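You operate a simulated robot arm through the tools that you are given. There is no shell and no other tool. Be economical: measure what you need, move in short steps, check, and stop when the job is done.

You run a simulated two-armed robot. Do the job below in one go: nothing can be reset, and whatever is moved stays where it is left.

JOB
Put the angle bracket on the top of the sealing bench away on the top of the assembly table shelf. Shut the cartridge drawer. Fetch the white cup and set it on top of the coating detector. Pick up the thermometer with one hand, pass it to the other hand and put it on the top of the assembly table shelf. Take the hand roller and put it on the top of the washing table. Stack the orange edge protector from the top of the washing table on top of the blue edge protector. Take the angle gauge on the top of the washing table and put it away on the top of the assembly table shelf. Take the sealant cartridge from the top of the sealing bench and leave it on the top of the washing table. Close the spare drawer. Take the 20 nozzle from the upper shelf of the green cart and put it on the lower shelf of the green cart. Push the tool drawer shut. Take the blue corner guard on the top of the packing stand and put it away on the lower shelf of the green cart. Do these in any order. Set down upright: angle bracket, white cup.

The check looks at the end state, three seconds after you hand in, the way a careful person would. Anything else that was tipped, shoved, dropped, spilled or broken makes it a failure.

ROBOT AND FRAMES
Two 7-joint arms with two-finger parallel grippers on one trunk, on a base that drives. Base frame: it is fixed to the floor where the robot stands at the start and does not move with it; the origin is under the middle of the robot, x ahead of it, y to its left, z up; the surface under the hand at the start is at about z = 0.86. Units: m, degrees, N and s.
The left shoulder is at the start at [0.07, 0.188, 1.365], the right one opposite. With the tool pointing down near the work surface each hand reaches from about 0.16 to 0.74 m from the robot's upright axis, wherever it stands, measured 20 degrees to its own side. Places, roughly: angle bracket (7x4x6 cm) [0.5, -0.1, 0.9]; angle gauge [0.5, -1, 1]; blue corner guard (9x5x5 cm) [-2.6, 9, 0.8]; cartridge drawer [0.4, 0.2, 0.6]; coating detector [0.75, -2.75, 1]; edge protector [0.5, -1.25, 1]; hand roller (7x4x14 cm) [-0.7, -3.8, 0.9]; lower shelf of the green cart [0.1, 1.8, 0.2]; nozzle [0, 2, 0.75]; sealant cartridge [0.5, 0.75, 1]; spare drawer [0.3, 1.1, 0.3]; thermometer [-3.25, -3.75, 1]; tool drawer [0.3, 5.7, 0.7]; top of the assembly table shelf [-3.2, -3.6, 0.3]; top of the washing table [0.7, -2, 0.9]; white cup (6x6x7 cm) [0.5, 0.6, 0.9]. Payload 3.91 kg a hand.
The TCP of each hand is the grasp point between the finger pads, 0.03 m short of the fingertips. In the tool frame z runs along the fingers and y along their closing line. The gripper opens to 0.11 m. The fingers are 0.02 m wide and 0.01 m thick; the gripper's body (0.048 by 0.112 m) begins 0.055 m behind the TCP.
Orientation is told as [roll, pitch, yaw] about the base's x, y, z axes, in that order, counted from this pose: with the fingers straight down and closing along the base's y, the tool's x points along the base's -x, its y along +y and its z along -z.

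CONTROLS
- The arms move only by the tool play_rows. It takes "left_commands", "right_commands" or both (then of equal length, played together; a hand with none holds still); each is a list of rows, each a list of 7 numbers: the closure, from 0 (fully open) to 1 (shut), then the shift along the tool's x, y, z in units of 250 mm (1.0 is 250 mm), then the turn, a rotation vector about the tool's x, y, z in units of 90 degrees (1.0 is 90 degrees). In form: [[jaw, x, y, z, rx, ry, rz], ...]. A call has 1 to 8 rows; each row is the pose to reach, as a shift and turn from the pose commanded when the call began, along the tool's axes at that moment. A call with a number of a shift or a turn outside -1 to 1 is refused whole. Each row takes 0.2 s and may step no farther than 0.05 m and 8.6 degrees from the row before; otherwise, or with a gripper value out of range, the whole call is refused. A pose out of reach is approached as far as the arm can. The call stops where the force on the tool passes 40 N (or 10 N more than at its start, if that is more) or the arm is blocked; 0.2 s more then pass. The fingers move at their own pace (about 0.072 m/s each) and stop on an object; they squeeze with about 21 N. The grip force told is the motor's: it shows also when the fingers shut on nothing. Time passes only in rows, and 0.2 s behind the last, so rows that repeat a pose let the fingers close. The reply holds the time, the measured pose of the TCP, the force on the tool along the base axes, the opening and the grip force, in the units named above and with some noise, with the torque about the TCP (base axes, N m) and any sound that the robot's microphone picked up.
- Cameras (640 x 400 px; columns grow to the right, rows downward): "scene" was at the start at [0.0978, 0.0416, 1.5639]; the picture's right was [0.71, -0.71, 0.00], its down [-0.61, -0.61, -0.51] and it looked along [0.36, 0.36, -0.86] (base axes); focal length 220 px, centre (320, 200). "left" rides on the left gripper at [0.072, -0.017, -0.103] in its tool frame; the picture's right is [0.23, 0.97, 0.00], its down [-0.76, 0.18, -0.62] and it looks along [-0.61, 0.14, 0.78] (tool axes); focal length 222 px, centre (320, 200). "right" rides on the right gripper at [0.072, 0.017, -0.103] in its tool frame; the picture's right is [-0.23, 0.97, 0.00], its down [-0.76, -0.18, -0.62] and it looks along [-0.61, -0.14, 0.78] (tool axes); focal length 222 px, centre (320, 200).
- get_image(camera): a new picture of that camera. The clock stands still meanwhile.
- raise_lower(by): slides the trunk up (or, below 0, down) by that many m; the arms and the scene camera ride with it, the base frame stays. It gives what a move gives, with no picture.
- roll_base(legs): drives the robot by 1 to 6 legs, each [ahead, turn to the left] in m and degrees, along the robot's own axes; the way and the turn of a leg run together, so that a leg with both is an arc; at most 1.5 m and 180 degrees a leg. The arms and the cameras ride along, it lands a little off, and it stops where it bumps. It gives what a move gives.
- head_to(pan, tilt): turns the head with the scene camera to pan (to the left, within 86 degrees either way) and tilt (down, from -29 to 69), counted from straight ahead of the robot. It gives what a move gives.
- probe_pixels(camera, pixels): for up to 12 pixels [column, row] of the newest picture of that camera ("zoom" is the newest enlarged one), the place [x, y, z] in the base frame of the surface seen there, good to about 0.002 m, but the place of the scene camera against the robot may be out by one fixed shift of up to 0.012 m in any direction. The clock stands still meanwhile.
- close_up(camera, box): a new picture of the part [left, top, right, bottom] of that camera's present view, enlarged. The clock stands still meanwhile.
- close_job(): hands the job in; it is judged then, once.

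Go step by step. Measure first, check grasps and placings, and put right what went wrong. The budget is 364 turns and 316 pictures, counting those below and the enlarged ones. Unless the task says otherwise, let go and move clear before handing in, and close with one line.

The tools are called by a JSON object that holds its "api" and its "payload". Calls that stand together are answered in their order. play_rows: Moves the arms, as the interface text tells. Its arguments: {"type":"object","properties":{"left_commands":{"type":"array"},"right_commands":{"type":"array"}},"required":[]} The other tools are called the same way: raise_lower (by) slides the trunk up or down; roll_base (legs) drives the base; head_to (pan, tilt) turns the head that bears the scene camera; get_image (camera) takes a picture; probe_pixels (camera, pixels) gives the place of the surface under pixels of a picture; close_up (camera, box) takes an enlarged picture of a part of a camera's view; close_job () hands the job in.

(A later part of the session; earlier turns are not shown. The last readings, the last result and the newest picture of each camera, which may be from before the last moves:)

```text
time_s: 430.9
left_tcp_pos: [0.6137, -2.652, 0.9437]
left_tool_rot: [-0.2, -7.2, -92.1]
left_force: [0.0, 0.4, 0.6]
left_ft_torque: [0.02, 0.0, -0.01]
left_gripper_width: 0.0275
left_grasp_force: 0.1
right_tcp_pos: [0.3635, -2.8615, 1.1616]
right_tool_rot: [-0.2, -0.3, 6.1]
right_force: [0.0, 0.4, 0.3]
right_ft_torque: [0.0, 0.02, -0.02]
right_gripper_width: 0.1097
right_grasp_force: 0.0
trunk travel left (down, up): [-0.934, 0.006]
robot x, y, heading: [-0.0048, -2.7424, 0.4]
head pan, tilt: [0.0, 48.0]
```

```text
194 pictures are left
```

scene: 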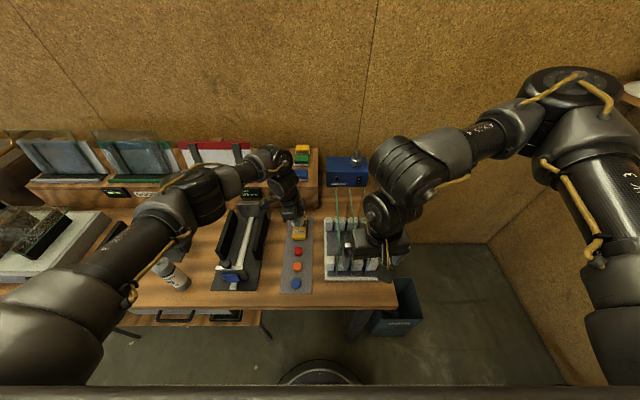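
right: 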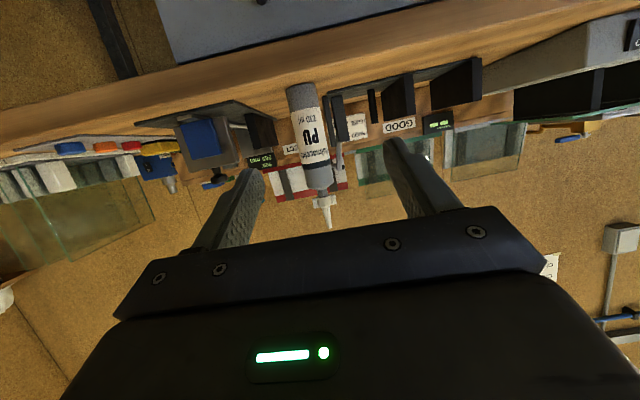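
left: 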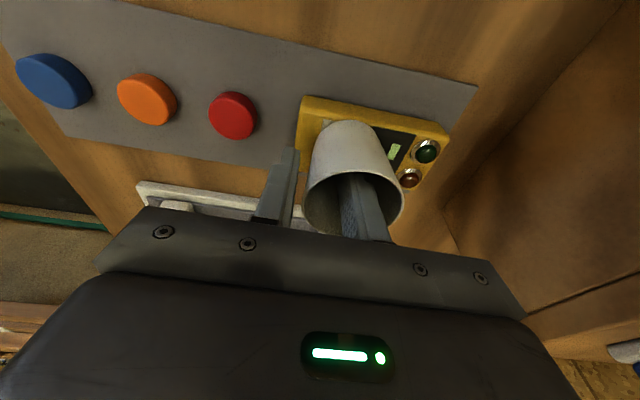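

{"api": "play_rows", "payload": {"left_commands": [[0.75, -0.01, 0, -0.08, 0, 0, 0], [0.75, -0.025, 0, -0.2, 0, 0, 0], [0.75, -0.048, 0, -0.38, 0, 0, 0], [0.75, -0.07, 0, -0.56, 0, 0, 0], [0.75, -0.092, 0, -0.74, 0, 0, 0], [0.75, -0.11, 0, -0.9, 0, 0, 0]]}}

{"api": "get_image", "payload": {"camera": "left"}}

```text
time_s: 432.2
left_tcp_pos: [0.6144, -2.652, 1.1744]
left_tool_rot: [-0.3, -7.1, -92.1]
left_force: [-0.2, -0.9, -0.6]
left_ft_torque: [0.04, -0.02, 0.01]
left_gripper_width: 0.0276
left_grasp_force: 0.2
right_tcp_pos: [0.3626, -2.8632, 1.1606]
right_tool_rot: [-0.2, -0.4, 6.0]
right_force: [0.0, -0.7, 0.6]
right_ft_torque: [-0.03, -0.01, 0.0]
right_gripper_width: 0.1099
right_grasp_force: 0.0
trunk travel left (down, up): [-0.934, 0.006]
robot x, y, heading: [-0.0053, -2.7451, 0.0]
head pan, tilt: [0.0, 48.0]
```

```text
193 pictures are left
```

left: 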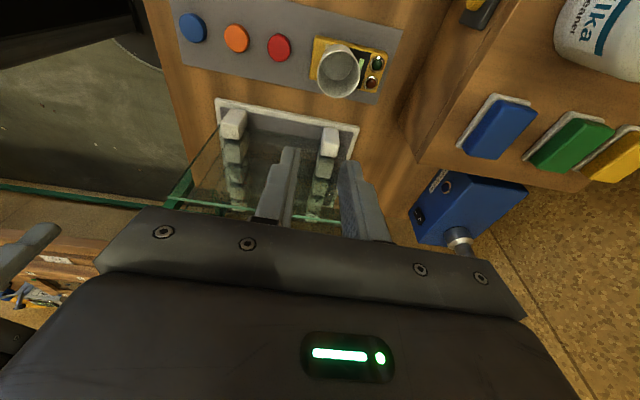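

Cup stands upright on the detector. Backing off and turning to the green table for the hand roller.

{"api": "roll_base", "payload": {"legs": [[-0.65, 0], [0, -90]]}}

{"api": "head_to", "payload": {"pan": 0, "tilt": 40}}

{"api": "get_image", "payload": {"camera": "scene"}}

```text
time_s: 439.7
left_tcp_pos: [-0.5486, -3.3646, 1.1733]
left_tool_rot: [-0.2, -7.1, 179.4]
left_force: [-0.6, 0.1, 0.3]
left_ft_torque: [0.02, 0.02, 0.03]
left_gripper_width: 0.0275
left_grasp_force: 0.0
right_tcp_pos: [-0.7633, -3.1169, 1.1623]
right_tool_rot: [-0.2, -0.3, -82.6]
right_force: [-0.8, -0.1, 0.2]
right_ft_torque: [-0.02, 0.0, 0.04]
right_gripper_width: 0.1101
right_grasp_force: 0.1
trunk travel left (down, up): [-0.934, 0.006]
robot x, y, heading: [-0.653, -2.7489, -88.7]
head pan, tilt: [0.0, 48.0]
```

```text
time_s: 440.4
left_tcp_pos: [-0.5484, -3.3643, 1.173]
left_tool_rot: [-0.2, -7.1, 179.4]
left_force: [-0.2, 0.3, 0.1]
left_ft_torque: [0.01, -0.01, -0.04]
left_gripper_width: 0.0274
left_grasp_force: 0.0
right_tcp_pos: [-0.7644, -3.1171, 1.162]
right_tool_rot: [-0.1, -0.3, -82.6]
right_force: [-0.5, 0.5, 0.0]
right_ft_torque: [0.02, 0.03, 0.0]
right_gripper_width: 0.11
right_grasp_force: 0.0
trunk travel left (down, up): [-0.934, 0.006]
robot x, y, heading: [-0.657, -2.7505, -88.2]
head pan, tilt: [0.0, 40.0]
```

```text
192 pictures are left
```

scene: 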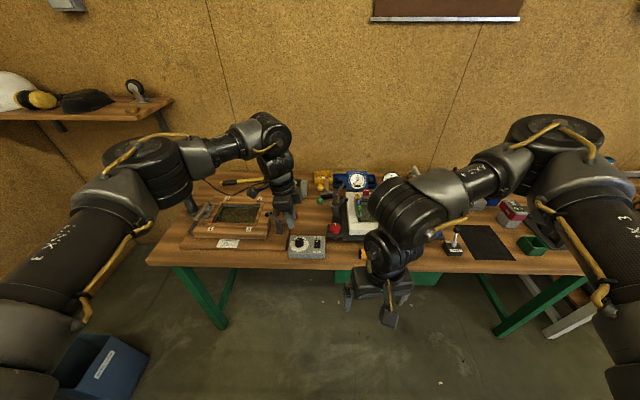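

The right arm hides the roller's place. Spreading both hands apart for a clear view.

{"api": "play_rows", "payload": {"left_commands": [[0, 0.1, -0.1, 0, 0, 0, -0.095], [0, 0.2, -0.2, 0, 0, 0, -0.19], [0, 0.3, -0.3, 0, 0, 0, -0.285], [0, 0.4, -0.4, 0, 0, 0, -0.38], [0, 0.5, -0.5, 0, 0, 0, -0.475], [0, 0.6, -0.6, 0, 0, 0, -0.57], [0, 0.7, -0.7, 0, 0, 0, -0.665], [0, 0.8, -0.75, 0, 0, 0, -0.76]], "right_commands": [[0, 0, -0.1, 0, 0, 0, 0], [0, 0, -0.2, 0, 0, 0, 0], [0, 0, -0.3, 0, 0, 0, 0], [0, 0, -0.4, 0, 0, 0, 0], [0, 0, -0.5, 0, 0, 0, 0], [0, 0, -0.6, 0, 0, 0, 0], [0, 0, -0.7, 0, 0, 0, 0], [0, 0, -0.7, 0, 0, 0, 0]]}}

{"api": "get_image", "payload": {"camera": "scene"}}

```text
time_s: 442.2
left_tcp_pos: [-0.3432, -3.1782, 1.1502]
left_tool_rot: [-6.9, -2.4, -112.0]
left_force: [-0.1, 0.0, 0.3]
left_ft_torque: [0.05, 0.0, 0.0]
left_gripper_width: 0.11
left_grasp_force: 0.0
right_tcp_pos: [-0.8917, -3.1125, 1.167]
right_tool_rot: [-0.5, -0.2, -82.8]
right_force: [-0.2, -0.9, 1.4]
right_ft_torque: [0.02, 0.0, 0.0]
right_gripper_width: 0.1099
right_grasp_force: 0.0
right hand out of reach, approached as far as the arm can: row 4, 5, 6, 7, 8
trunk travel left (down, up): [-0.934, 0.006]
robot x, y, heading: [-0.6517, -2.746, -88.5]
head pan, tilt: [0.0, 40.0]
```

```text
191 pictures are left
```

scene: 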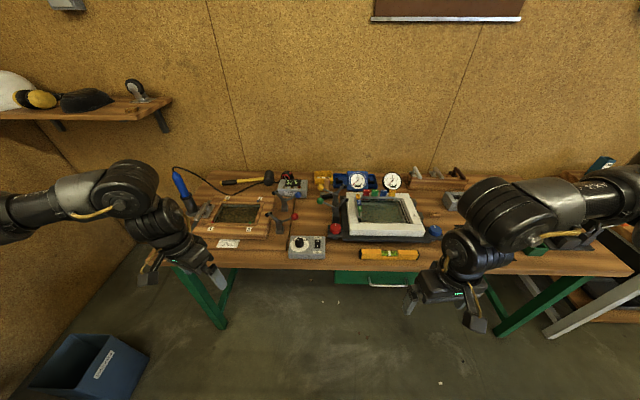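

{"api": "close_up", "payload": {"camera": "scene", "box": [160, 150, 460, 280]}}

{"api": "probe_pixels", "payload": {"camera": "scene", "pixels": [[283, 205], [275, 220], [305, 245], [335, 228], [390, 254], [320, 265], [290, 187], [240, 180], [318, 180], [380, 215]]}}

```text
2.13 times, centred on (310, 215) of scene
```

zoom: 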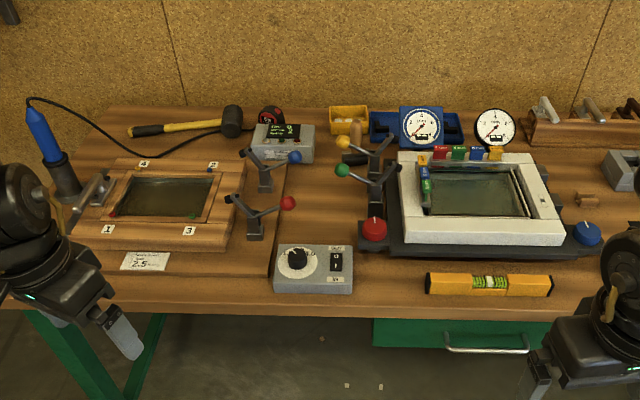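

```text
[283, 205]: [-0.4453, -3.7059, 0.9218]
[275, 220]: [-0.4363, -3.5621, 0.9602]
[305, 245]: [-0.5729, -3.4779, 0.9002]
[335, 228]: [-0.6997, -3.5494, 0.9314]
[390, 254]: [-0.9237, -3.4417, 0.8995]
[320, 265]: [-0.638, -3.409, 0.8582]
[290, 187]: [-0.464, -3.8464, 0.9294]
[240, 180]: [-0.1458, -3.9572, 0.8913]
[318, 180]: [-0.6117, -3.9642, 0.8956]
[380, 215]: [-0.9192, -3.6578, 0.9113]
```

{"api": "close_up", "payload": {"camera": "scene", "box": [300, 165, 350, 205]}}

{"api": "close_up", "payload": {"camera": "scene", "box": [100, 70, 180, 130]}}

```text
10.00 times, centred on (325, 185) of scene
```

zoom: 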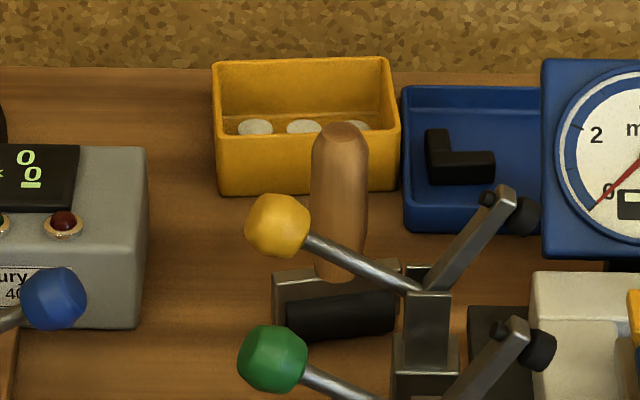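

```text
6.67 times, centred on (140, 100) of scene
```

zoom: 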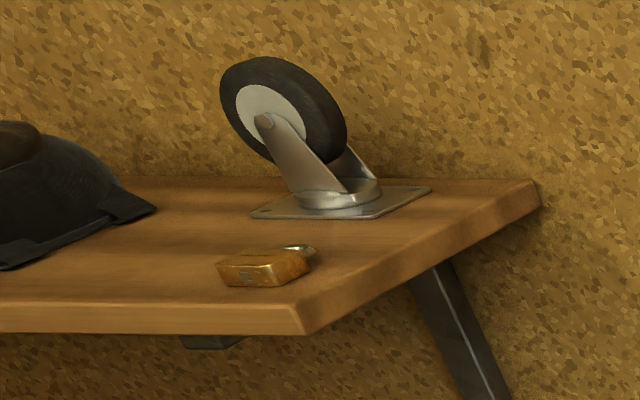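

The hand roller stands at that spot: black roll below, wooden handle up, behind the clamp. Probing handle and the clamp balls.

{"api": "close_up", "payload": {"camera": "scene", "box": [300, 165, 350, 205]}}

{"api": "probe_pixels", "payload": {"camera": "zoom", "pixels": [[340, 140], [340, 230], [320, 200], [362, 200], [340, 315], [280, 225], [430, 290], [500, 195], [275, 360], [300, 160], [480, 100], [300, 275]]}}

```text
10.00 times, centred on (325, 185) of scene
```

zoom: 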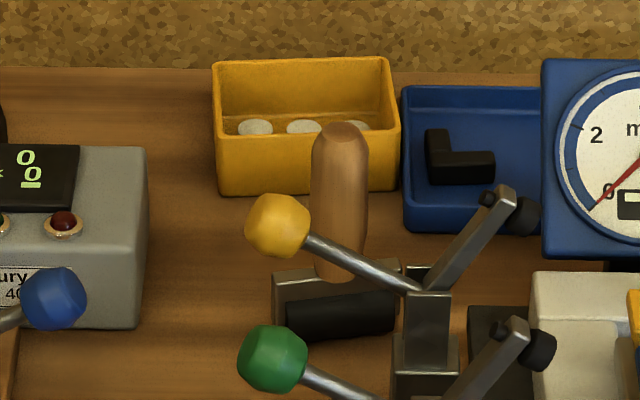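

```text
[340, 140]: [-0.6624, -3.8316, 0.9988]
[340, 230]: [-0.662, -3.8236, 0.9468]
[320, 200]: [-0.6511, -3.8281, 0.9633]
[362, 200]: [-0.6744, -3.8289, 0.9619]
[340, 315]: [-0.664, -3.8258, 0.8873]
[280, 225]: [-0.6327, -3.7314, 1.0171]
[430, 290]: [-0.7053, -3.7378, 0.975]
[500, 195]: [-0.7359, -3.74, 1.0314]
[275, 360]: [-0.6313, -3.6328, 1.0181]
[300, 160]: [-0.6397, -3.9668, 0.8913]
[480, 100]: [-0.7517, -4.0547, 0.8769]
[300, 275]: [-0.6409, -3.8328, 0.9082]
```

Roller handle axis ≈(−0.6625,−3.842), top z 1.0; clamps in front reach z≈1.04 at y≥−3.74. I'll grip from above with ~30° pitch. Driving 0.28 closer.

{"api": "roll_base", "payload": {"legs": [[0.28, -1.5]]}}

{"api": "play_rows", "payload": {"right_commands": [[0, -0.05, 0.12, 0, 0, -0.06, 0.01], [0, -0.1, 0.24, 0, 0, -0.12, 0.02], [0, -0.15, 0.36, 0, 0, -0.18, 0.03], [0, -0.2, 0.48, 0, 0, -0.24, 0.04], [0, -0.25, 0.6, 0, 0, -0.3, 0.05], [0, -0.3, 0.72, 0, 0, -0.33, 0.06], [0, -0.3, 0.8, 0, 0, -0.33, 0.06]]}}

{"api": "get_image", "payload": {"camera": "right"}}

{"api": "get_image", "payload": {"camera": "scene"}}

```text
time_s: 444.1
left_tcp_pos: [-0.3495, -3.456, 1.1517]
left_tool_rot: [-6.7, -2.5, -113.4]
left_force: [-1.1, -0.1, -0.5]
left_ft_torque: [0.02, 0.01, 0.02]
left_gripper_width: 0.1099
left_grasp_force: 0.1
right_tcp_pos: [-0.8968, -3.3775, 1.1686]
right_tool_rot: [-0.5, -0.3, -83.9]
right_force: [-0.2, -0.4, 0.4]
right_ft_torque: [0.0, 0.02, 0.02]
right_gripper_width: 0.1101
right_grasp_force: 0.1
trunk travel left (down, up): [-0.934, 0.006]
robot x, y, heading: [-0.6518, -3.0185, -89.6]
head pan, tilt: [0.0, 40.0]
```

```text
time_s: 445.7
left_tcp_pos: [-0.3498, -3.4575, 1.1509]
left_tool_rot: [-6.8, -2.5, -113.3]
left_force: [0.3, 0.7, -0.4]
left_ft_torque: [-0.01, -0.03, 0.01]
left_gripper_width: 0.1099
left_grasp_force: 0.0
right_tcp_pos: [-0.6898, -3.4329, 1.1683]
right_tool_rot: [1.3, -30.0, -89.6]
right_force: [0.6, -1.1, 0.4]
right_ft_torque: [-0.01, -0.03, 0.0]
right_gripper_width: 0.1101
right_grasp_force: 0.1
trunk travel left (down, up): [-0.934, 0.006]
robot x, y, heading: [-0.6472, -3.0194, -89.6]
head pan, tilt: [0.0, 40.0]
```

```text
186 pictures are left
```

right: 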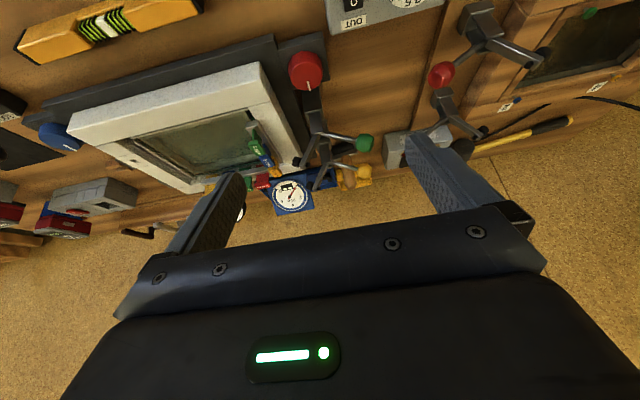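

```text
185 pictures are left
```

scene: 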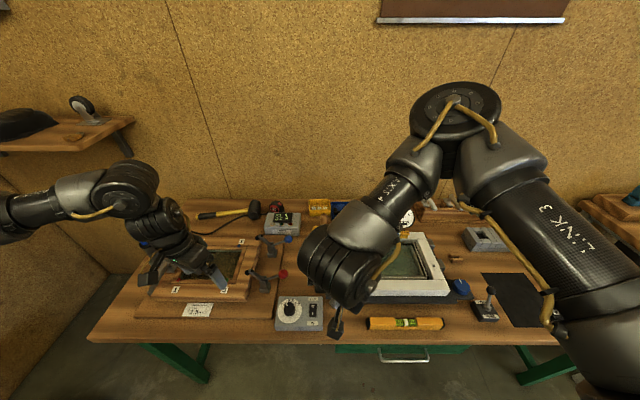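

Moving the right hand forward over the clamps at z≈1.17.

{"api": "play_rows", "payload": {"right_commands": [[0, -0.15, 0.03, 0.085, 0, 0, 0], [0, -0.3, 0.06, 0.17, 0, 0, 0], [0, -0.45, 0.09, 0.26, 0, 0, 0], [0, -0.6, 0.11, 0.345, 0, 0, 0], [0, -0.75, 0.11, 0.43, 0, 0, 0], [0, -0.866, 0.11, 0.5, 0, 0, 0]]}}

{"api": "roll_base", "payload": {"legs": [[0.08, 0]]}}

{"api": "get_image", "payload": {"camera": "right"}}

```text
time_s: 447.1
left_tcp_pos: [-0.35, -3.4583, 1.1505]
left_tool_rot: [-6.8, -2.5, -113.2]
left_force: [0.7, -0.1, 1.1]
left_ft_torque: [-0.01, -0.02, -0.03]
left_gripper_width: 0.1099
left_grasp_force: 0.1
right_tcp_pos: [-0.6585, -3.6847, 1.1675]
right_tool_rot: [1.1, -29.9, -89.6]
right_force: [-0.1, 0.0, 0.0]
right_ft_torque: [0.0, 0.01, 0.0]
right_gripper_width: 0.1097
right_grasp_force: 0.0
trunk travel left (down, up): [-0.934, 0.006]
robot x, y, heading: [-0.6519, -3.0203, -89.7]
head pan, tilt: [0.0, 40.0]
```

```text
time_s: 448.2
left_tcp_pos: [-0.3486, -3.5325, 1.1524]
left_tool_rot: [-6.6, -2.9, -113.3]
left_force: [-0.2, -1.6, -0.6]
left_ft_torque: [0.08, 0.0, 0.02]
left_gripper_width: 0.1101
left_grasp_force: 0.0
right_tcp_pos: [-0.6581, -3.759, 1.172]
right_tool_rot: [1.3, -30.4, -89.7]
right_force: [0.5, -0.3, 0.5]
right_ft_torque: [0.07, 0.03, 0.01]
right_gripper_width: 0.1099
right_grasp_force: 0.0
trunk travel left (down, up): [-0.934, 0.006]
robot x, y, heading: [-0.646, -3.1049, -89.9]
head pan, tilt: [0.0, 40.0]
```

```text
184 pictures are left
```

right: 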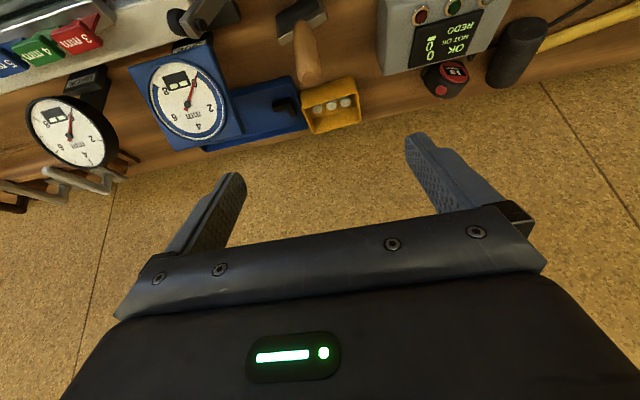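

Handle at (305,55) in the wrist view; probing it and the dial.

{"api": "probe_pixels", "payload": {"camera": "right", "pixels": [[306, 78], [300, 50], [295, 60], [318, 60], [300, 15], [185, 95], [225, 125], [240, 140], [340, 90], [285, 25], [325, 5]]}}

```text
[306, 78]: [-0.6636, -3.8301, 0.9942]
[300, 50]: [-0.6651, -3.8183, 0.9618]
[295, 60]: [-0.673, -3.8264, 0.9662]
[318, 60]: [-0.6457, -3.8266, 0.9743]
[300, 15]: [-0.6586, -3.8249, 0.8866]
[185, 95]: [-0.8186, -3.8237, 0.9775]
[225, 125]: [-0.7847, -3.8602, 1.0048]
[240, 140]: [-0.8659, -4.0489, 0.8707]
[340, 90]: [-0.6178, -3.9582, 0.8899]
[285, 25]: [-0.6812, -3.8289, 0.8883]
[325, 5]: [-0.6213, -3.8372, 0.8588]
```

Vertical tool is safer for the wrist camera over the clamps. Rotating pitch to about −8°, driving 0.05 more and centring.

{"api": "roll_base", "payload": {"legs": [[0.05, 0]]}}

{"api": "play_rows", "payload": {"right_commands": [[0, -0.02, -0.008, 0.01, 0, 0.08, 0], [0, -0.05, -0.008, 0.03, 0, 0.16, 0], [0, -0.09, -0.008, 0.05, 0, 0.245, 0], [0, -0.09, -0.008, 0.05, 0, 0.245, 0]]}}

{"api": "get_image", "payload": {"camera": "right"}}

```text
time_s: 449.6
left_tcp_pos: [-0.3374, -3.4824, 1.183]
left_tool_rot: [-4.5, -9.2, -108.5]
left_force: [-0.4, 2.7, 0.4]
left_ft_torque: [-0.19, -0.05, 0.02]
left_gripper_width: 0.1098
left_grasp_force: 0.1
right_tcp_pos: [-0.6547, -3.711, 1.2528]
right_tool_rot: [4.3, -41.0, -92.2]
right_force: [0.0, 1.8, 0.3]
right_ft_torque: [-0.08, -0.01, -0.05]
right_gripper_width: 0.1102
right_grasp_force: 0.1
trunk travel left (down, up): [-0.934, 0.006]
robot x, y, heading: [-0.6489, -3.1543, -89.7]
head pan, tilt: [0.0, 40.0]
stopped in leg 1: the robot was blocked; the commanded pose is now the measured one
```

```text
time_s: 450.6
left_tcp_pos: [-0.3374, -3.503, 1.1746]
left_tool_rot: [-5.0, -8.0, -108.6]
left_force: [0.6, 0.0, 0.2]
left_ft_torque: [-0.01, -0.03, 0.0]
left_gripper_width: 0.1099
left_grasp_force: 0.1
right_tcp_pos: [-0.6539, -3.7609, 1.2426]
right_tool_rot: [3.4, -17.4, -90.6]
right_force: [0.2, 0.3, 0.0]
right_ft_torque: [-0.02, 0.0, -0.03]
right_gripper_width: 0.1099
right_grasp_force: 0.2
trunk travel left (down, up): [-0.934, 0.006]
robot x, y, heading: [-0.6498, -3.1553, -89.5]
head pan, tilt: [0.0, 40.0]
```

```text
183 pictures are left
```

right: 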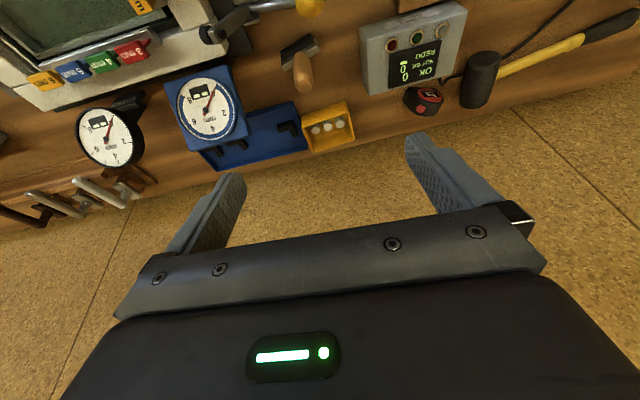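

The base touched the table edge; I ease back 1.5 cm. Then straightening the tool and centring over the handle at z≈1.08.

{"api": "roll_base", "payload": {"legs": [[-0.015, 0]]}}

{"api": "play_rows", "payload": {"right_commands": [[0, -0.16, -0.01, 0.05, 0, 0.05, 0], [0, -0.336, -0.024, 0.105, 0, 0.1, 0], [0, -0.29, -0.024, 0.26, 0, 0.135, 0], [0, -0.24, -0.024, 0.42, 0, 0.135, 0], [0, -0.19, -0.024, 0.57, 0, 0.135, 0], [0, -0.145, -0.024, 0.716, 0, 0.135, 0], [0, -0.145, -0.024, 0.716, 0, 0.135, 0]]}}

{"api": "get_image", "payload": {"camera": "right"}}

{"api": "get_image", "payload": {"camera": "scene"}}

```text
time_s: 451.4
left_tcp_pos: [-0.338, -3.5023, 1.1713]
left_tool_rot: [-5.0, -7.3, -108.6]
left_force: [-0.1, -0.2, -0.8]
left_ft_torque: [-0.02, 0.01, -0.02]
left_gripper_width: 0.11
left_grasp_force: 0.0
right_tcp_pos: [-0.6549, -3.7599, 1.2358]
right_tool_rot: [3.4, -16.9, -90.8]
right_force: [0.1, 0.7, -0.4]
right_ft_torque: [0.02, -0.02, 0.01]
right_gripper_width: 0.11
right_grasp_force: 0.0
trunk travel left (down, up): [-0.934, 0.006]
robot x, y, heading: [-0.6451, -3.1374, -89.6]
head pan, tilt: [0.0, 40.0]
```

```text
time_s: 453.0
left_tcp_pos: [-0.3381, -3.5024, 1.1712]
left_tool_rot: [-5.2, -7.3, -108.6]
left_force: [-0.5, -1.0, -0.1]
left_ft_torque: [0.01, 0.03, 0.0]
left_gripper_width: 0.1099
left_grasp_force: 0.0
right_tcp_pos: [-0.6274, -3.7454, 1.1257]
right_tool_rot: [3.3, -4.8, -90.2]
right_force: [-0.3, 0.2, -0.7]
right_ft_torque: [0.04, 0.02, 0.02]
right_gripper_width: 0.1099
right_grasp_force: 0.0
right hand out of reach, approached as far as the arm can: row 1, 2, 3, 4, 5, 6, 7
trunk travel left (down, up): [-0.934, 0.006]
robot x, y, heading: [-0.6488, -3.1414, -89.9]
head pan, tilt: [0.0, 40.0]
```

```text
182 pictures are left
```

right: 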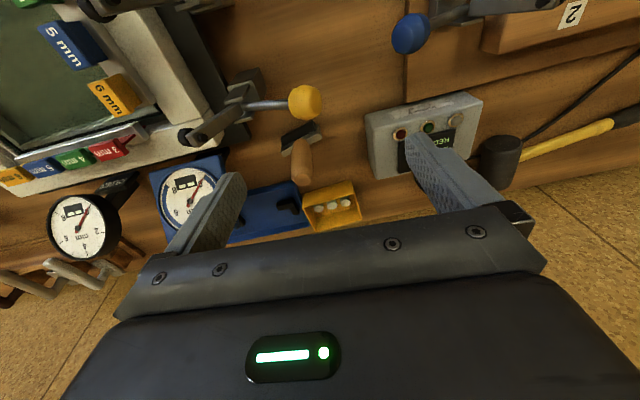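

```text
181 pictures are left
```

scene: 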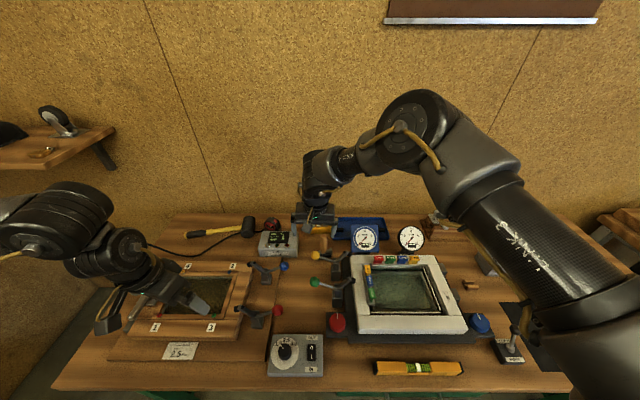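

Vertical tool lacks reach from here; shifting the robot 0.22 m toward +x gives a better angle for the right arm.

{"api": "roll_base", "payload": {"legs": [[-0.32, 0], [0, 88], [0.22, 0], [0, -89], [0.28, 0]]}}

{"api": "get_image", "payload": {"camera": "scene"}}

{"api": "get_image", "payload": {"camera": "right"}}

```text
time_s: 465.5
left_tcp_pos: [-0.1435, -3.4927, 1.171]
left_tool_rot: [-5.1, -7.4, -110.8]
left_force: [0.3, -0.4, 0.4]
left_ft_torque: [0.0, -0.03, 0.01]
left_gripper_width: 0.1101
left_grasp_force: 0.0
right_tcp_pos: [-0.4416, -3.7225, 1.1272]
right_tool_rot: [3.4, -4.8, -92.5]
right_force: [0.7, 0.1, 1.0]
right_ft_torque: [0.01, -0.03, 0.02]
right_gripper_width: 0.1101
right_grasp_force: 0.0
trunk travel left (down, up): [-0.934, 0.006]
robot x, y, heading: [-0.4387, -3.1213, -91.8]
head pan, tilt: [0.0, 40.0]
```

```text
180 pictures are left
```

scene: 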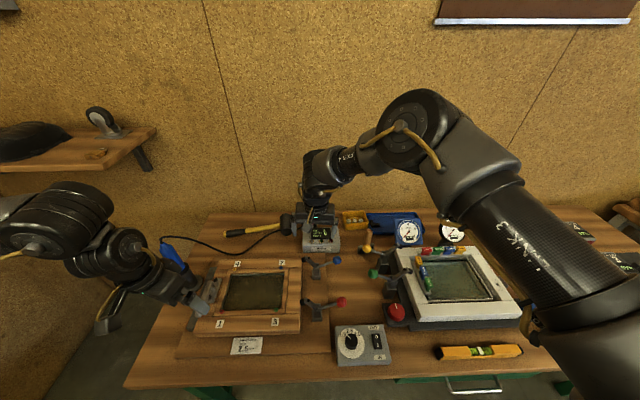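

```text
179 pictures are left
```

right: 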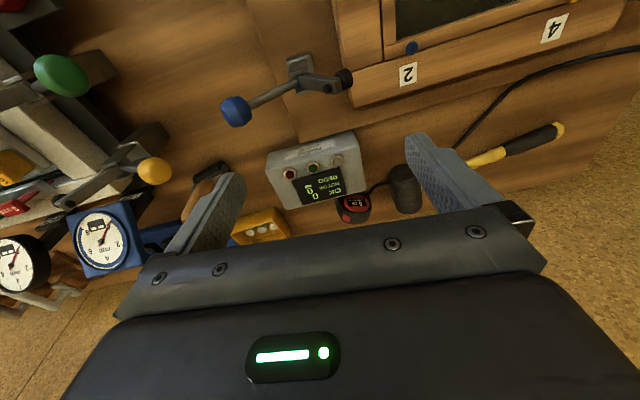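

Shifting the right hand over to the handle.

{"api": "play_rows", "payload": {"right_commands": [[0, -0.07, -0.145, 0, 0, 0, 0], [0, -0.14, -0.29, 0, 0, 0, 0], [0, -0.21, -0.43, 0, 0, 0, 0], [0, -0.28, -0.58, 0, 0, 0, 0], [0, -0.35, -0.72, 0, 0, 0, 0], [0, -0.42, -0.86, 0, 0, 0, 0], [0, -0.42, -0.86, 0, 0, 0, 0]]}}

{"api": "get_image", "payload": {"camera": "right"}}

```text
time_s: 467.1
left_tcp_pos: [-0.1442, -3.4947, 1.1702]
left_tool_rot: [-5.1, -7.3, -110.8]
left_force: [0.7, -0.6, 0.1]
left_ft_torque: [-0.01, -0.01, 0.02]
left_gripper_width: 0.1101
left_grasp_force: 0.0
right_tcp_pos: [-0.5117, -3.6978, 1.1461]
right_tool_rot: [3.4, -4.9, -92.9]
right_force: [0.2, 0.5, 0.1]
right_ft_torque: [0.03, 0.0, 0.01]
right_gripper_width: 0.11
right_grasp_force: 0.1
right hand out of reach, approached as far as the arm can: row 1, 2, 3, 4, 5, 6, 7
trunk travel left (down, up): [-0.934, 0.006]
robot x, y, heading: [-0.4419, -3.1181, -91.8]
head pan, tilt: [0.0, 40.0]
```

```text
178 pictures are left
```

right: 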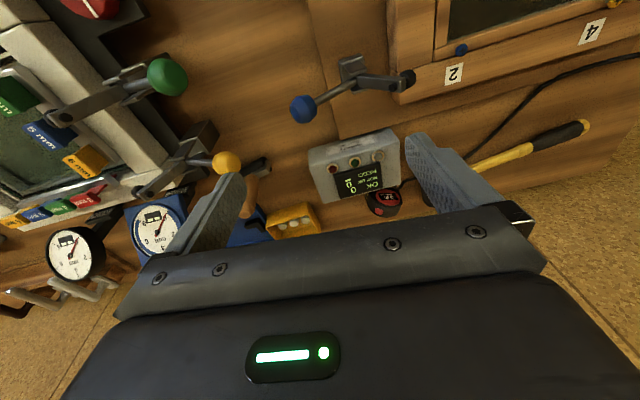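

Testing where the commanded pose stands with a zero row.

{"api": "play_rows", "payload": {"right_commands": [[0, 0, 0, 0, 0, 0, 0]]}}

```text
time_s: 467.5
left_tcp_pos: [-0.1427, -3.4954, 1.1724]
left_tool_rot: [-5.3, -7.3, -110.9]
left_force: [0.5, -0.5, 0.2]
left_ft_torque: [-0.02, -0.01, 0.01]
left_gripper_width: 0.1099
left_grasp_force: 0.1
right_tcp_pos: [-0.5098, -3.698, 1.1476]
right_tool_rot: [3.3, -4.9, -92.9]
right_force: [-0.5, -0.5, -0.6]
right_ft_torque: [-0.01, -0.04, 0.03]
right_gripper_width: 0.1099
right_grasp_force: 0.1
trunk travel left (down, up): [-0.934, 0.006]
robot x, y, heading: [-0.4419, -3.1218, -91.8]
head pan, tilt: [0.0, 40.0]
```

Commanded equals achieved. Re-pitching to about −28° for more reach while moving over the handle.

{"api": "play_rows", "payload": {"right_commands": [[0, 0, -0.1, 0, 0, -0.09, 0], [0, -0.02, -0.22, 0, 0, -0.18, 0], [0, -0.08, -0.34, 0, 0, -0.26, 0], [0, -0.2, -0.46, 0.01, 0, -0.26, 0], [0, -0.32, -0.57, 0.03, 0, -0.26, 0], [0, -0.45, -0.57, 0.04, 0, -0.26, 0], [0, -0.574, -0.57, 0.05, 0, -0.26, 0], [0, -0.574, -0.57, 0.05, 0, -0.26, 0]]}}

{"api": "get_image", "payload": {"camera": "right"}}

```text
time_s: 469.3
left_tcp_pos: [-0.1439, -3.4948, 1.1723]
left_tool_rot: [-5.1, -7.2, -110.8]
left_force: [0.8, -1.2, -0.3]
left_ft_torque: [-0.02, -0.01, -0.01]
left_gripper_width: 0.1099
left_grasp_force: 0.0
right_tcp_pos: [-0.5741, -3.7184, 1.1574]
right_tool_rot: [3.7, -28.3, -94.4]
right_force: [1.3, 1.0, 0.0]
right_ft_torque: [0.01, -0.01, -0.01]
right_gripper_width: 0.1102
right_grasp_force: 0.1
right hand out of reach, approached as far as the arm can: row 3, 4, 5, 6, 7, 8
trunk travel left (down, up): [-0.934, 0.006]
robot x, y, heading: [-0.4418, -3.1181, -92.0]
head pan, tilt: [0.0, 40.0]
```

```text
177 pictures are left
```

right: 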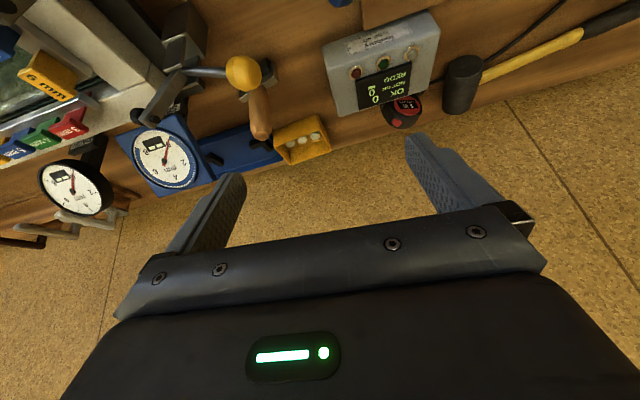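

Reach is best with the tool along the arm line, so I'll approach at ~−50° pitch above the clamps, then straighten while descending. Trying that.

{"api": "roll_base", "payload": {"legs": [[0.02, 0]]}}

{"api": "play_rows", "payload": {"right_commands": [[0, 0, -0.05, 0, 0, -0.08, 0], [0, -0.05, -0.1, 0.02, 0, -0.16, 0], [0, -0.1, -0.16, 0.05, 0, -0.24, 0], [0, -0.2, -0.22, 0.11, 0, -0.24, 0], [0, -0.3, -0.28, 0.18, 0, -0.24, 0], [0, -0.35, -0.31, 0.24, 0, -0.24, 0], [0, -0.35, -0.31, 0.24, 0, -0.24, 0]]}}

{"api": "get_image", "payload": {"camera": "right"}}

```text
time_s: 470.1
left_tcp_pos: [-0.1441, -3.5098, 1.1731]
left_tool_rot: [-4.9, -7.5, -110.9]
left_force: [-1.3, 0.8, 0.5]
left_ft_torque: [-0.05, 0.0, -0.01]
left_gripper_width: 0.11
left_grasp_force: 0.1
right_tcp_pos: [-0.5739, -3.7334, 1.1603]
right_tool_rot: [3.8, -28.6, -94.4]
right_force: [-0.1, 0.7, -0.2]
right_ft_torque: [-0.04, -0.01, 0.0]
right_gripper_width: 0.1101
right_grasp_force: 0.1
trunk travel left (down, up): [-0.934, 0.006]
robot x, y, heading: [-0.4395, -3.1389, -92.2]
head pan, tilt: [0.0, 40.0]
```

```text
time_s: 471.7
left_tcp_pos: [-0.1441, -3.5159, 1.1708]
left_tool_rot: [-5.1, -7.4, -110.8]
left_force: [-0.2, -0.6, -0.4]
left_ft_torque: [0.02, 0.01, 0.0]
left_gripper_width: 0.1099
left_grasp_force: 0.1
right_tcp_pos: [-0.6024, -3.7748, 1.1594]
right_tool_rot: [5.1, -49.8, -96.8]
right_force: [-0.4, 0.9, -0.2]
right_ft_torque: [0.0, -0.01, -0.02]
right_gripper_width: 0.1101
right_grasp_force: 0.1
right hand out of reach, approached as far as the arm can: row 4, 5, 6, 7
trunk travel left (down, up): [-0.934, 0.006]
robot x, y, heading: [-0.4376, -3.1404, -92.2]
head pan, tilt: [0.0, 40.0]
```

```text
176 pictures are left
```

right: 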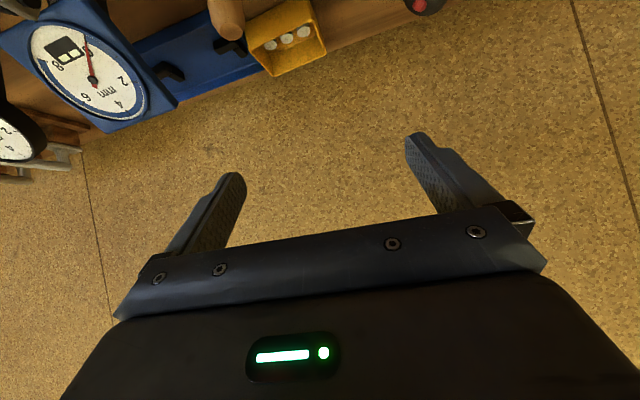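

The wrist camera evidently has no collision body (it dipped into table tops earlier without force), so a −38° grip is fine. Going back to robot x≈−0.68 where reach was better.

{"api": "roll_base", "payload": {"legs": [[-0.32, 0], [0, -88], [0.25, 0], [0, 90]]}}

{"api": "play_rows", "payload": {"right_commands": [[0, 0.06, 0.13, 0, 0, 0.06, 0], [0, 0.12, 0.26, 0, 0, 0.12, 0], [0, 0.12, 0.4, 0, 0, 0.12, 0], [0, 0.12, 0.53, 0, 0, 0.12, 0], [0, 0.12, 0.6, 0, 0, 0.12, 0]]}}

{"api": "get_image", "payload": {"camera": "right"}}

```text
time_s: 482.7
left_tcp_pos: [-0.3668, -3.1914, 1.1703]
left_tool_rot: [-5.1, -7.3, -109.6]
left_force: [0.0, -1.0, -1.1]
left_ft_torque: [0.0, -0.03, 0.01]
left_gripper_width: 0.1102
left_grasp_force: 0.1
right_tcp_pos: [-0.8212, -3.4623, 1.1607]
right_tool_rot: [5.1, -49.8, -95.6]
right_force: [0.1, -0.6, -0.4]
right_ft_torque: [-0.03, -0.04, -0.01]
right_gripper_width: 0.11
right_grasp_force: 0.1
trunk travel left (down, up): [-0.934, 0.006]
robot x, y, heading: [-0.6756, -2.8208, -90.9]
head pan, tilt: [0.0, 40.0]
```

```text
time_s: 483.9
left_tcp_pos: [-0.3655, -3.1931, 1.1694]
left_tool_rot: [-5.3, -7.2, -109.7]
left_force: [0.4, 0.6, -0.2]
left_ft_torque: [-0.03, 0.03, 0.01]
left_gripper_width: 0.11
left_grasp_force: 0.1
right_tcp_pos: [-0.6676, -3.4454, 1.1447]
right_tool_rot: [4.0, -39.1, -94.3]
right_force: [-0.3, -1.1, -1.1]
right_ft_torque: [0.01, -0.01, 0.02]
right_gripper_width: 0.11
right_grasp_force: 0.1
trunk travel left (down, up): [-0.934, 0.006]
robot x, y, heading: [-0.6669, -2.824, -90.7]
head pan, tilt: [0.0, 40.0]
```

```text
175 pictures are left
```

right: 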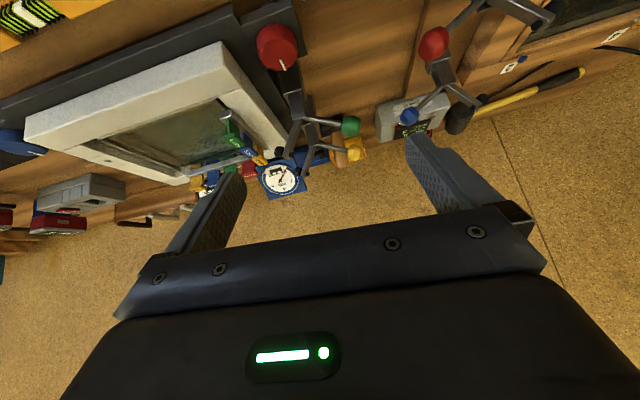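

Now driving in 0.3 and straightening yaw/roll of the hand.

{"api": "roll_base", "payload": {"legs": [[0.3, 0]]}}

{"api": "play_rows", "payload": {"right_commands": [[0, -0.09, 0.01, 0.08, 0.014, 0, -0.037], [0, -0.18, 0.02, 0.15, 0.014, 0, -0.037], [0, -0.26, 0.03, 0.22, 0.014, 0, -0.037], [0, -0.26, 0.03, 0.22, 0.014, 0, -0.037]]}}

{"api": "get_image", "payload": {"camera": "right"}}

```text
time_s: 486.0
left_tcp_pos: [-0.3705, -3.5002, 1.1713]
left_tool_rot: [-5.1, -7.3, -109.7]
left_force: [0.9, 0.5, -0.3]
left_ft_torque: [-0.05, 0.0, -0.03]
left_gripper_width: 0.1099
left_grasp_force: 0.1
right_tcp_pos: [-0.6741, -3.7537, 1.1465]
right_tool_rot: [4.2, -39.2, -94.4]
right_force: [-0.2, -0.5, 0.4]
right_ft_torque: [-0.02, -0.02, -0.01]
right_gripper_width: 0.1099
right_grasp_force: 0.0
trunk travel left (down, up): [-0.934, 0.006]
robot x, y, heading: [-0.6728, -3.1343, -90.5]
head pan, tilt: [0.0, 40.0]
```

```text
time_s: 487.0
left_tcp_pos: [-0.3713, -3.5015, 1.1707]
left_tool_rot: [-5.0, -7.3, -109.6]
left_force: [-0.3, 0.5, 0.3]
left_ft_torque: [-0.01, 0.03, 0.02]
left_gripper_width: 0.1099
left_grasp_force: 0.0
right_tcp_pos: [-0.6685, -3.821, 1.1474]
right_tool_rot: [0.4, -39.3, -90.3]
right_force: [0.2, 0.4, -0.1]
right_ft_torque: [-0.01, -0.01, -0.02]
right_gripper_width: 0.11
right_grasp_force: 0.0
right hand out of reach, approached as far as the arm can: row 3, 4
trunk travel left (down, up): [-0.934, 0.006]
robot x, y, heading: [-0.6742, -3.1309, -90.6]
head pan, tilt: [0.0, 40.0]
```

```text
174 pictures are left
```

right: 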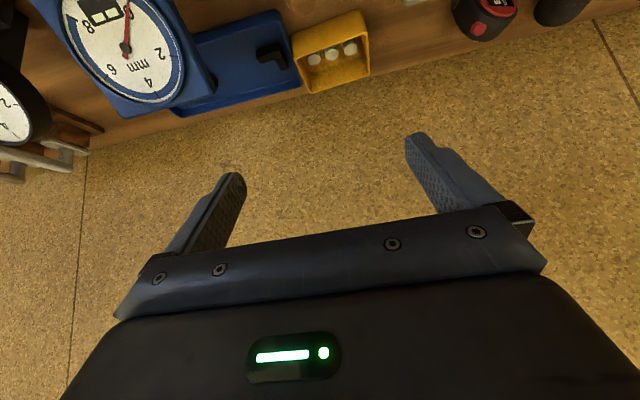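

Reached above the handle at fwd 0.69. Descending to the grip height.

{"api": "play_rows", "payload": {"right_commands": [[0, 0.08, 0.034, 0.11, 0, 0, 0], [0, 0.16, 0.034, 0.22, 0, 0, 0], [0, 0.24, 0.034, 0.33, 0, 0, 0], [0, 0.32, 0.034, 0.44, 0, 0, 0], [0, 0.394, 0.034, 0.551, 0, 0, 0], [0, 0.394, 0.034, 0.551, 0, 0, 0]]}}

{"api": "get_image", "payload": {"camera": "right"}}

{"api": "get_image", "payload": {"camera": "scene"}}

```text
time_s: 488.4
left_tcp_pos: [-0.371, -3.5024, 1.1703]
left_tool_rot: [-5.1, -7.2, -109.7]
left_force: [-0.4, -1.1, -0.8]
left_ft_torque: [0.01, 0.02, 0.02]
left_gripper_width: 0.1101
left_grasp_force: 0.2
right_tcp_pos: [-0.6547, -3.7717, 1.019]
right_tool_rot: [0.3, -39.4, -90.2]
right_force: [0.0, -0.1, -0.1]
right_ft_torque: [-0.02, -0.02, 0.03]
right_gripper_width: 0.1099
right_grasp_force: 0.1
right hand out of reach, approached as far as the arm can: row 1, 2, 3, 4, 5, 6
trunk travel left (down, up): [-0.934, 0.006]
robot x, y, heading: [-0.6747, -3.1338, -90.7]
head pan, tilt: [0.0, 40.0]
```

```text
173 pictures are left
```

right: 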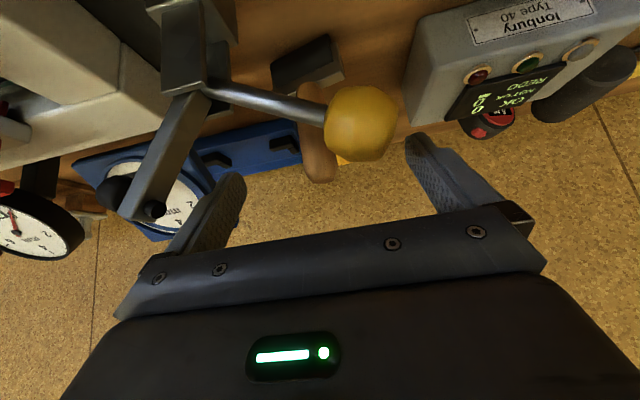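

```text
172 pictures are left
```

scene: 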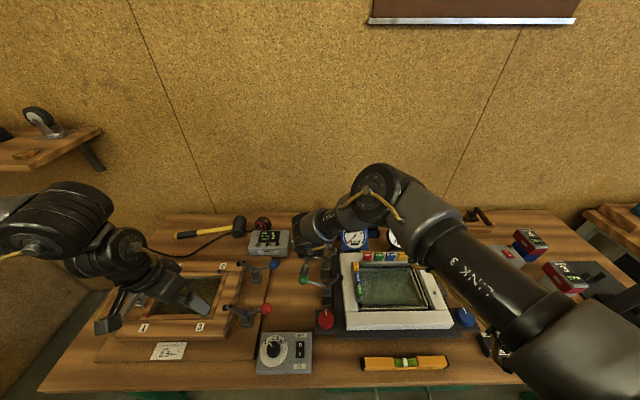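

Descending slid the hand back (reach), so I retreat upward. Plan: lower the trunk for better geometry and grip the handle's upper end at pitch ≈−48°. First raising both hands.

{"api": "play_rows", "payload": {"right_commands": [[0, -0.1, 0, -0.12, 0, 0, 0], [0, -0.2, 0, -0.24, 0, 0, 0], [0, -0.3, 0, -0.36, 0, -0.03, 0], [0, -0.38, 0, -0.46, 0, -0.06, 0], [0, -0.38, 0, -0.46, 0, -0.1, 0]], "left_commands": [[0, 0, 0, -0.16, 0, 0, 0], [0, 0, 0, -0.32, 0, 0, 0], [0, 0, 0, -0.48, 0, 0, 0], [0, 0, 0, -0.64, 0, 0, 0], [0, 0, 0, -0.8, 0, 0, 0]]}}

```text
time_s: 489.6
left_tcp_pos: [-0.3481, -3.4834, 1.3649]
left_tool_rot: [-5.1, -7.0, -109.7]
left_force: [-0.1, -0.3, 0.1]
left_ft_torque: [0.05, 0.02, 0.01]
left_gripper_width: 0.1101
left_grasp_force: 0.0
left hand out of reach, approached as far as the arm can: row 1
right_tcp_pos: [-0.6584, -3.7771, 1.1692]
right_tool_rot: [0.5, -48.1, -90.4]
right_force: [0.0, -0.9, -0.3]
right_ft_torque: [-0.01, -0.01, 0.01]
right_gripper_width: 0.1101
right_grasp_force: 0.0
trunk travel left (down, up): [-0.934, 0.006]
robot x, y, heading: [-0.6758, -3.1308, -90.8]
head pan, tilt: [0.0, 40.0]
```

Hand at pitch −48°, z 1.169. Extending forward 0.055 here; then the trunk itself can do the vertical descent.

{"api": "play_rows", "payload": {"right_commands": [[0, -0.075, -0.005, 0.083, 0, 0, 0], [0, -0.149, -0.008, 0.165, 0, 0, 0], [0, -0.149, -0.008, 0.165, 0, 0, 0]]}}

{"api": "get_image", "payload": {"camera": "right"}}

```text
time_s: 490.4
left_tcp_pos: [-0.3474, -3.4805, 1.3642]
left_tool_rot: [-5.0, -7.3, -109.6]
left_force: [0.3, 0.6, 0.4]
left_ft_torque: [-0.03, -0.04, -0.01]
left_gripper_width: 0.1101
left_grasp_force: 0.0
right_tcp_pos: [-0.6605, -3.8289, 1.1712]
right_tool_rot: [0.4, -48.2, -90.4]
right_force: [0.2, -1.4, 0.1]
right_ft_torque: [0.03, 0.02, 0.0]
right_gripper_width: 0.1102
right_grasp_force: 0.1
trunk travel left (down, up): [-0.934, 0.006]
robot x, y, heading: [-0.6783, -3.1321, -90.7]
head pan, tilt: [0.0, 40.0]
```

```text
171 pictures are left
```

right: 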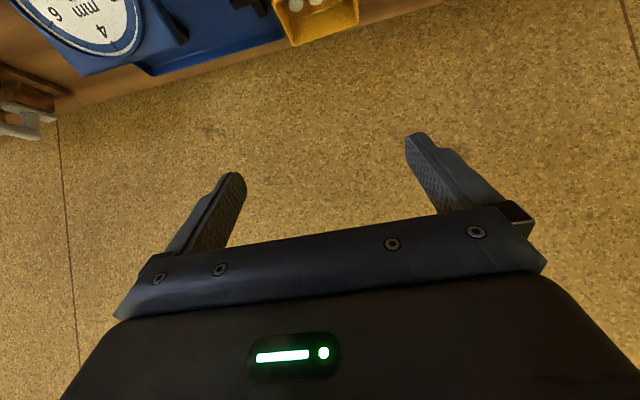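

Rotating slightly to −44° for more clamp clearance, then trunk down 0.12 and look.

{"api": "play_rows", "payload": {"right_commands": [[0, 0, 0, 0, 0, 0.05, 0], [0, 0, 0, 0, 0, 0.05, 0]]}}

{"api": "raise_lower", "payload": {"by": -0.12}}

{"api": "get_image", "payload": {"camera": "right"}}

```text
time_s: 491.0
left_tcp_pos: [-0.3456, -3.4809, 1.3647]
left_tool_rot: [-5.1, -7.2, -109.7]
left_force: [0.3, -0.3, 0.4]
left_ft_torque: [-0.01, -0.04, 0.0]
left_gripper_width: 0.1099
left_grasp_force: 0.0
right_tcp_pos: [-0.659, -3.8292, 1.1698]
right_tool_rot: [0.3, -43.7, -90.2]
right_force: [0.2, 0.8, 0.1]
right_ft_torque: [-0.01, 0.0, -0.02]
right_gripper_width: 0.1102
right_grasp_force: 0.0
trunk travel left (down, up): [-0.934, 0.006]
robot x, y, heading: [-0.6732, -3.127, -90.7]
head pan, tilt: [0.0, 40.0]
```

```text
time_s: 492.5
left_tcp_pos: [-0.3456, -3.4801, 1.2449]
left_tool_rot: [-5.1, -7.3, -109.7]
left_force: [-0.4, 0.7, -0.4]
left_ft_torque: [0.0, -0.02, -0.02]
left_gripper_width: 0.1103
left_grasp_force: 0.0
right_tcp_pos: [-0.6583, -3.8275, 1.0503]
right_tool_rot: [0.4, -43.8, -90.2]
right_force: [-0.7, -0.8, 0.5]
right_ft_torque: [0.01, -0.03, -0.02]
right_gripper_width: 0.1103
right_grasp_force: 0.0
trunk travel left (down, up): [-0.814, 0.126]
robot x, y, heading: [-0.6714, -3.1303, -90.8]
head pan, tilt: [0.0, 40.0]
```

```text
170 pictures are left
```

right: 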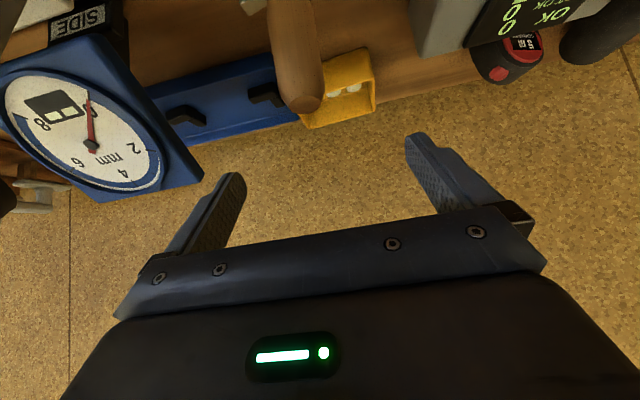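

{"api": "probe_pixels", "payload": {"camera": "right", "pixels": [[305, 98], [300, 60], [278, 50], [318, 50], [295, 20], [130, 120], [175, 150]]}}

```text
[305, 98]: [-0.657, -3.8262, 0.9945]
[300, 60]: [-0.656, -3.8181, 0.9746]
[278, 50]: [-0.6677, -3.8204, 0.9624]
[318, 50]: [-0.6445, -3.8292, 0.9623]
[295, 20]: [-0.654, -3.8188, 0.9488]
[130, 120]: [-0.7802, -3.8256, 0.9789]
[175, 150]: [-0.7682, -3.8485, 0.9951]
```

Handle centred (−0.656,−3.831). Trunk down 0.065 and close.

{"api": "raise_lower", "payload": {"by": -0.067}}

{"api": "play_rows", "payload": {"right_commands": [[0.5, 0, 0, 0, 0, 0, 0], [1, 0, 0, 0, 0, 0, 0], [1, 0, 0, 0, 0, 0, 0], [1, 0, 0, 0, 0, 0, 0], [1, 0, 0, 0, 0, 0, 0]]}}

{"api": "get_image", "payload": {"camera": "right"}}

```text
time_s: 493.5
left_tcp_pos: [-0.3452, -3.4798, 1.1782]
left_tool_rot: [-5.1, -7.4, -109.7]
left_force: [0.2, 0.4, 0.1]
left_ft_torque: [0.0, -0.01, -0.01]
left_gripper_width: 0.11
left_grasp_force: 0.1
right_tcp_pos: [-0.6598, -3.8277, 0.9832]
right_tool_rot: [0.3, -43.7, -90.1]
right_force: [-0.2, -0.9, 0.4]
right_ft_torque: [0.02, 0.01, -0.01]
right_gripper_width: 0.1099
right_grasp_force: 0.0
trunk travel left (down, up): [-0.747, 0.193]
robot x, y, heading: [-0.6743, -3.1306, -91.0]
head pan, tilt: [0.0, 40.0]
```

```text
time_s: 494.7
left_tcp_pos: [-0.3454, -3.4806, 1.1804]
left_tool_rot: [-5.0, -7.3, -109.7]
left_force: [-0.7, 0.1, 0.3]
left_ft_torque: [-0.01, -0.02, 0.0]
left_gripper_width: 0.11
left_grasp_force: 0.0
right_tcp_pos: [-0.659, -3.8278, 0.9832]
right_tool_rot: [0.4, -43.7, -90.2]
right_force: [-0.5, -0.2, 1.5]
right_ft_torque: [0.0, 0.2, -0.11]
right_gripper_width: 0.029
right_grasp_force: 20.5
trunk travel left (down, up): [-0.747, 0.193]
robot x, y, heading: [-0.6782, -3.1344, -90.5]
head pan, tilt: [0.0, 40.0]
```

```text
169 pictures are left
```

right: 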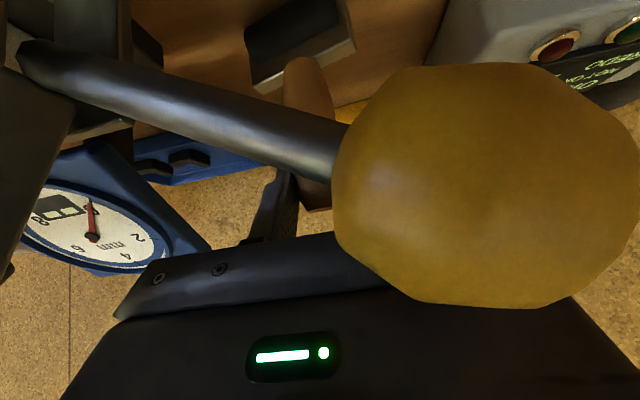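

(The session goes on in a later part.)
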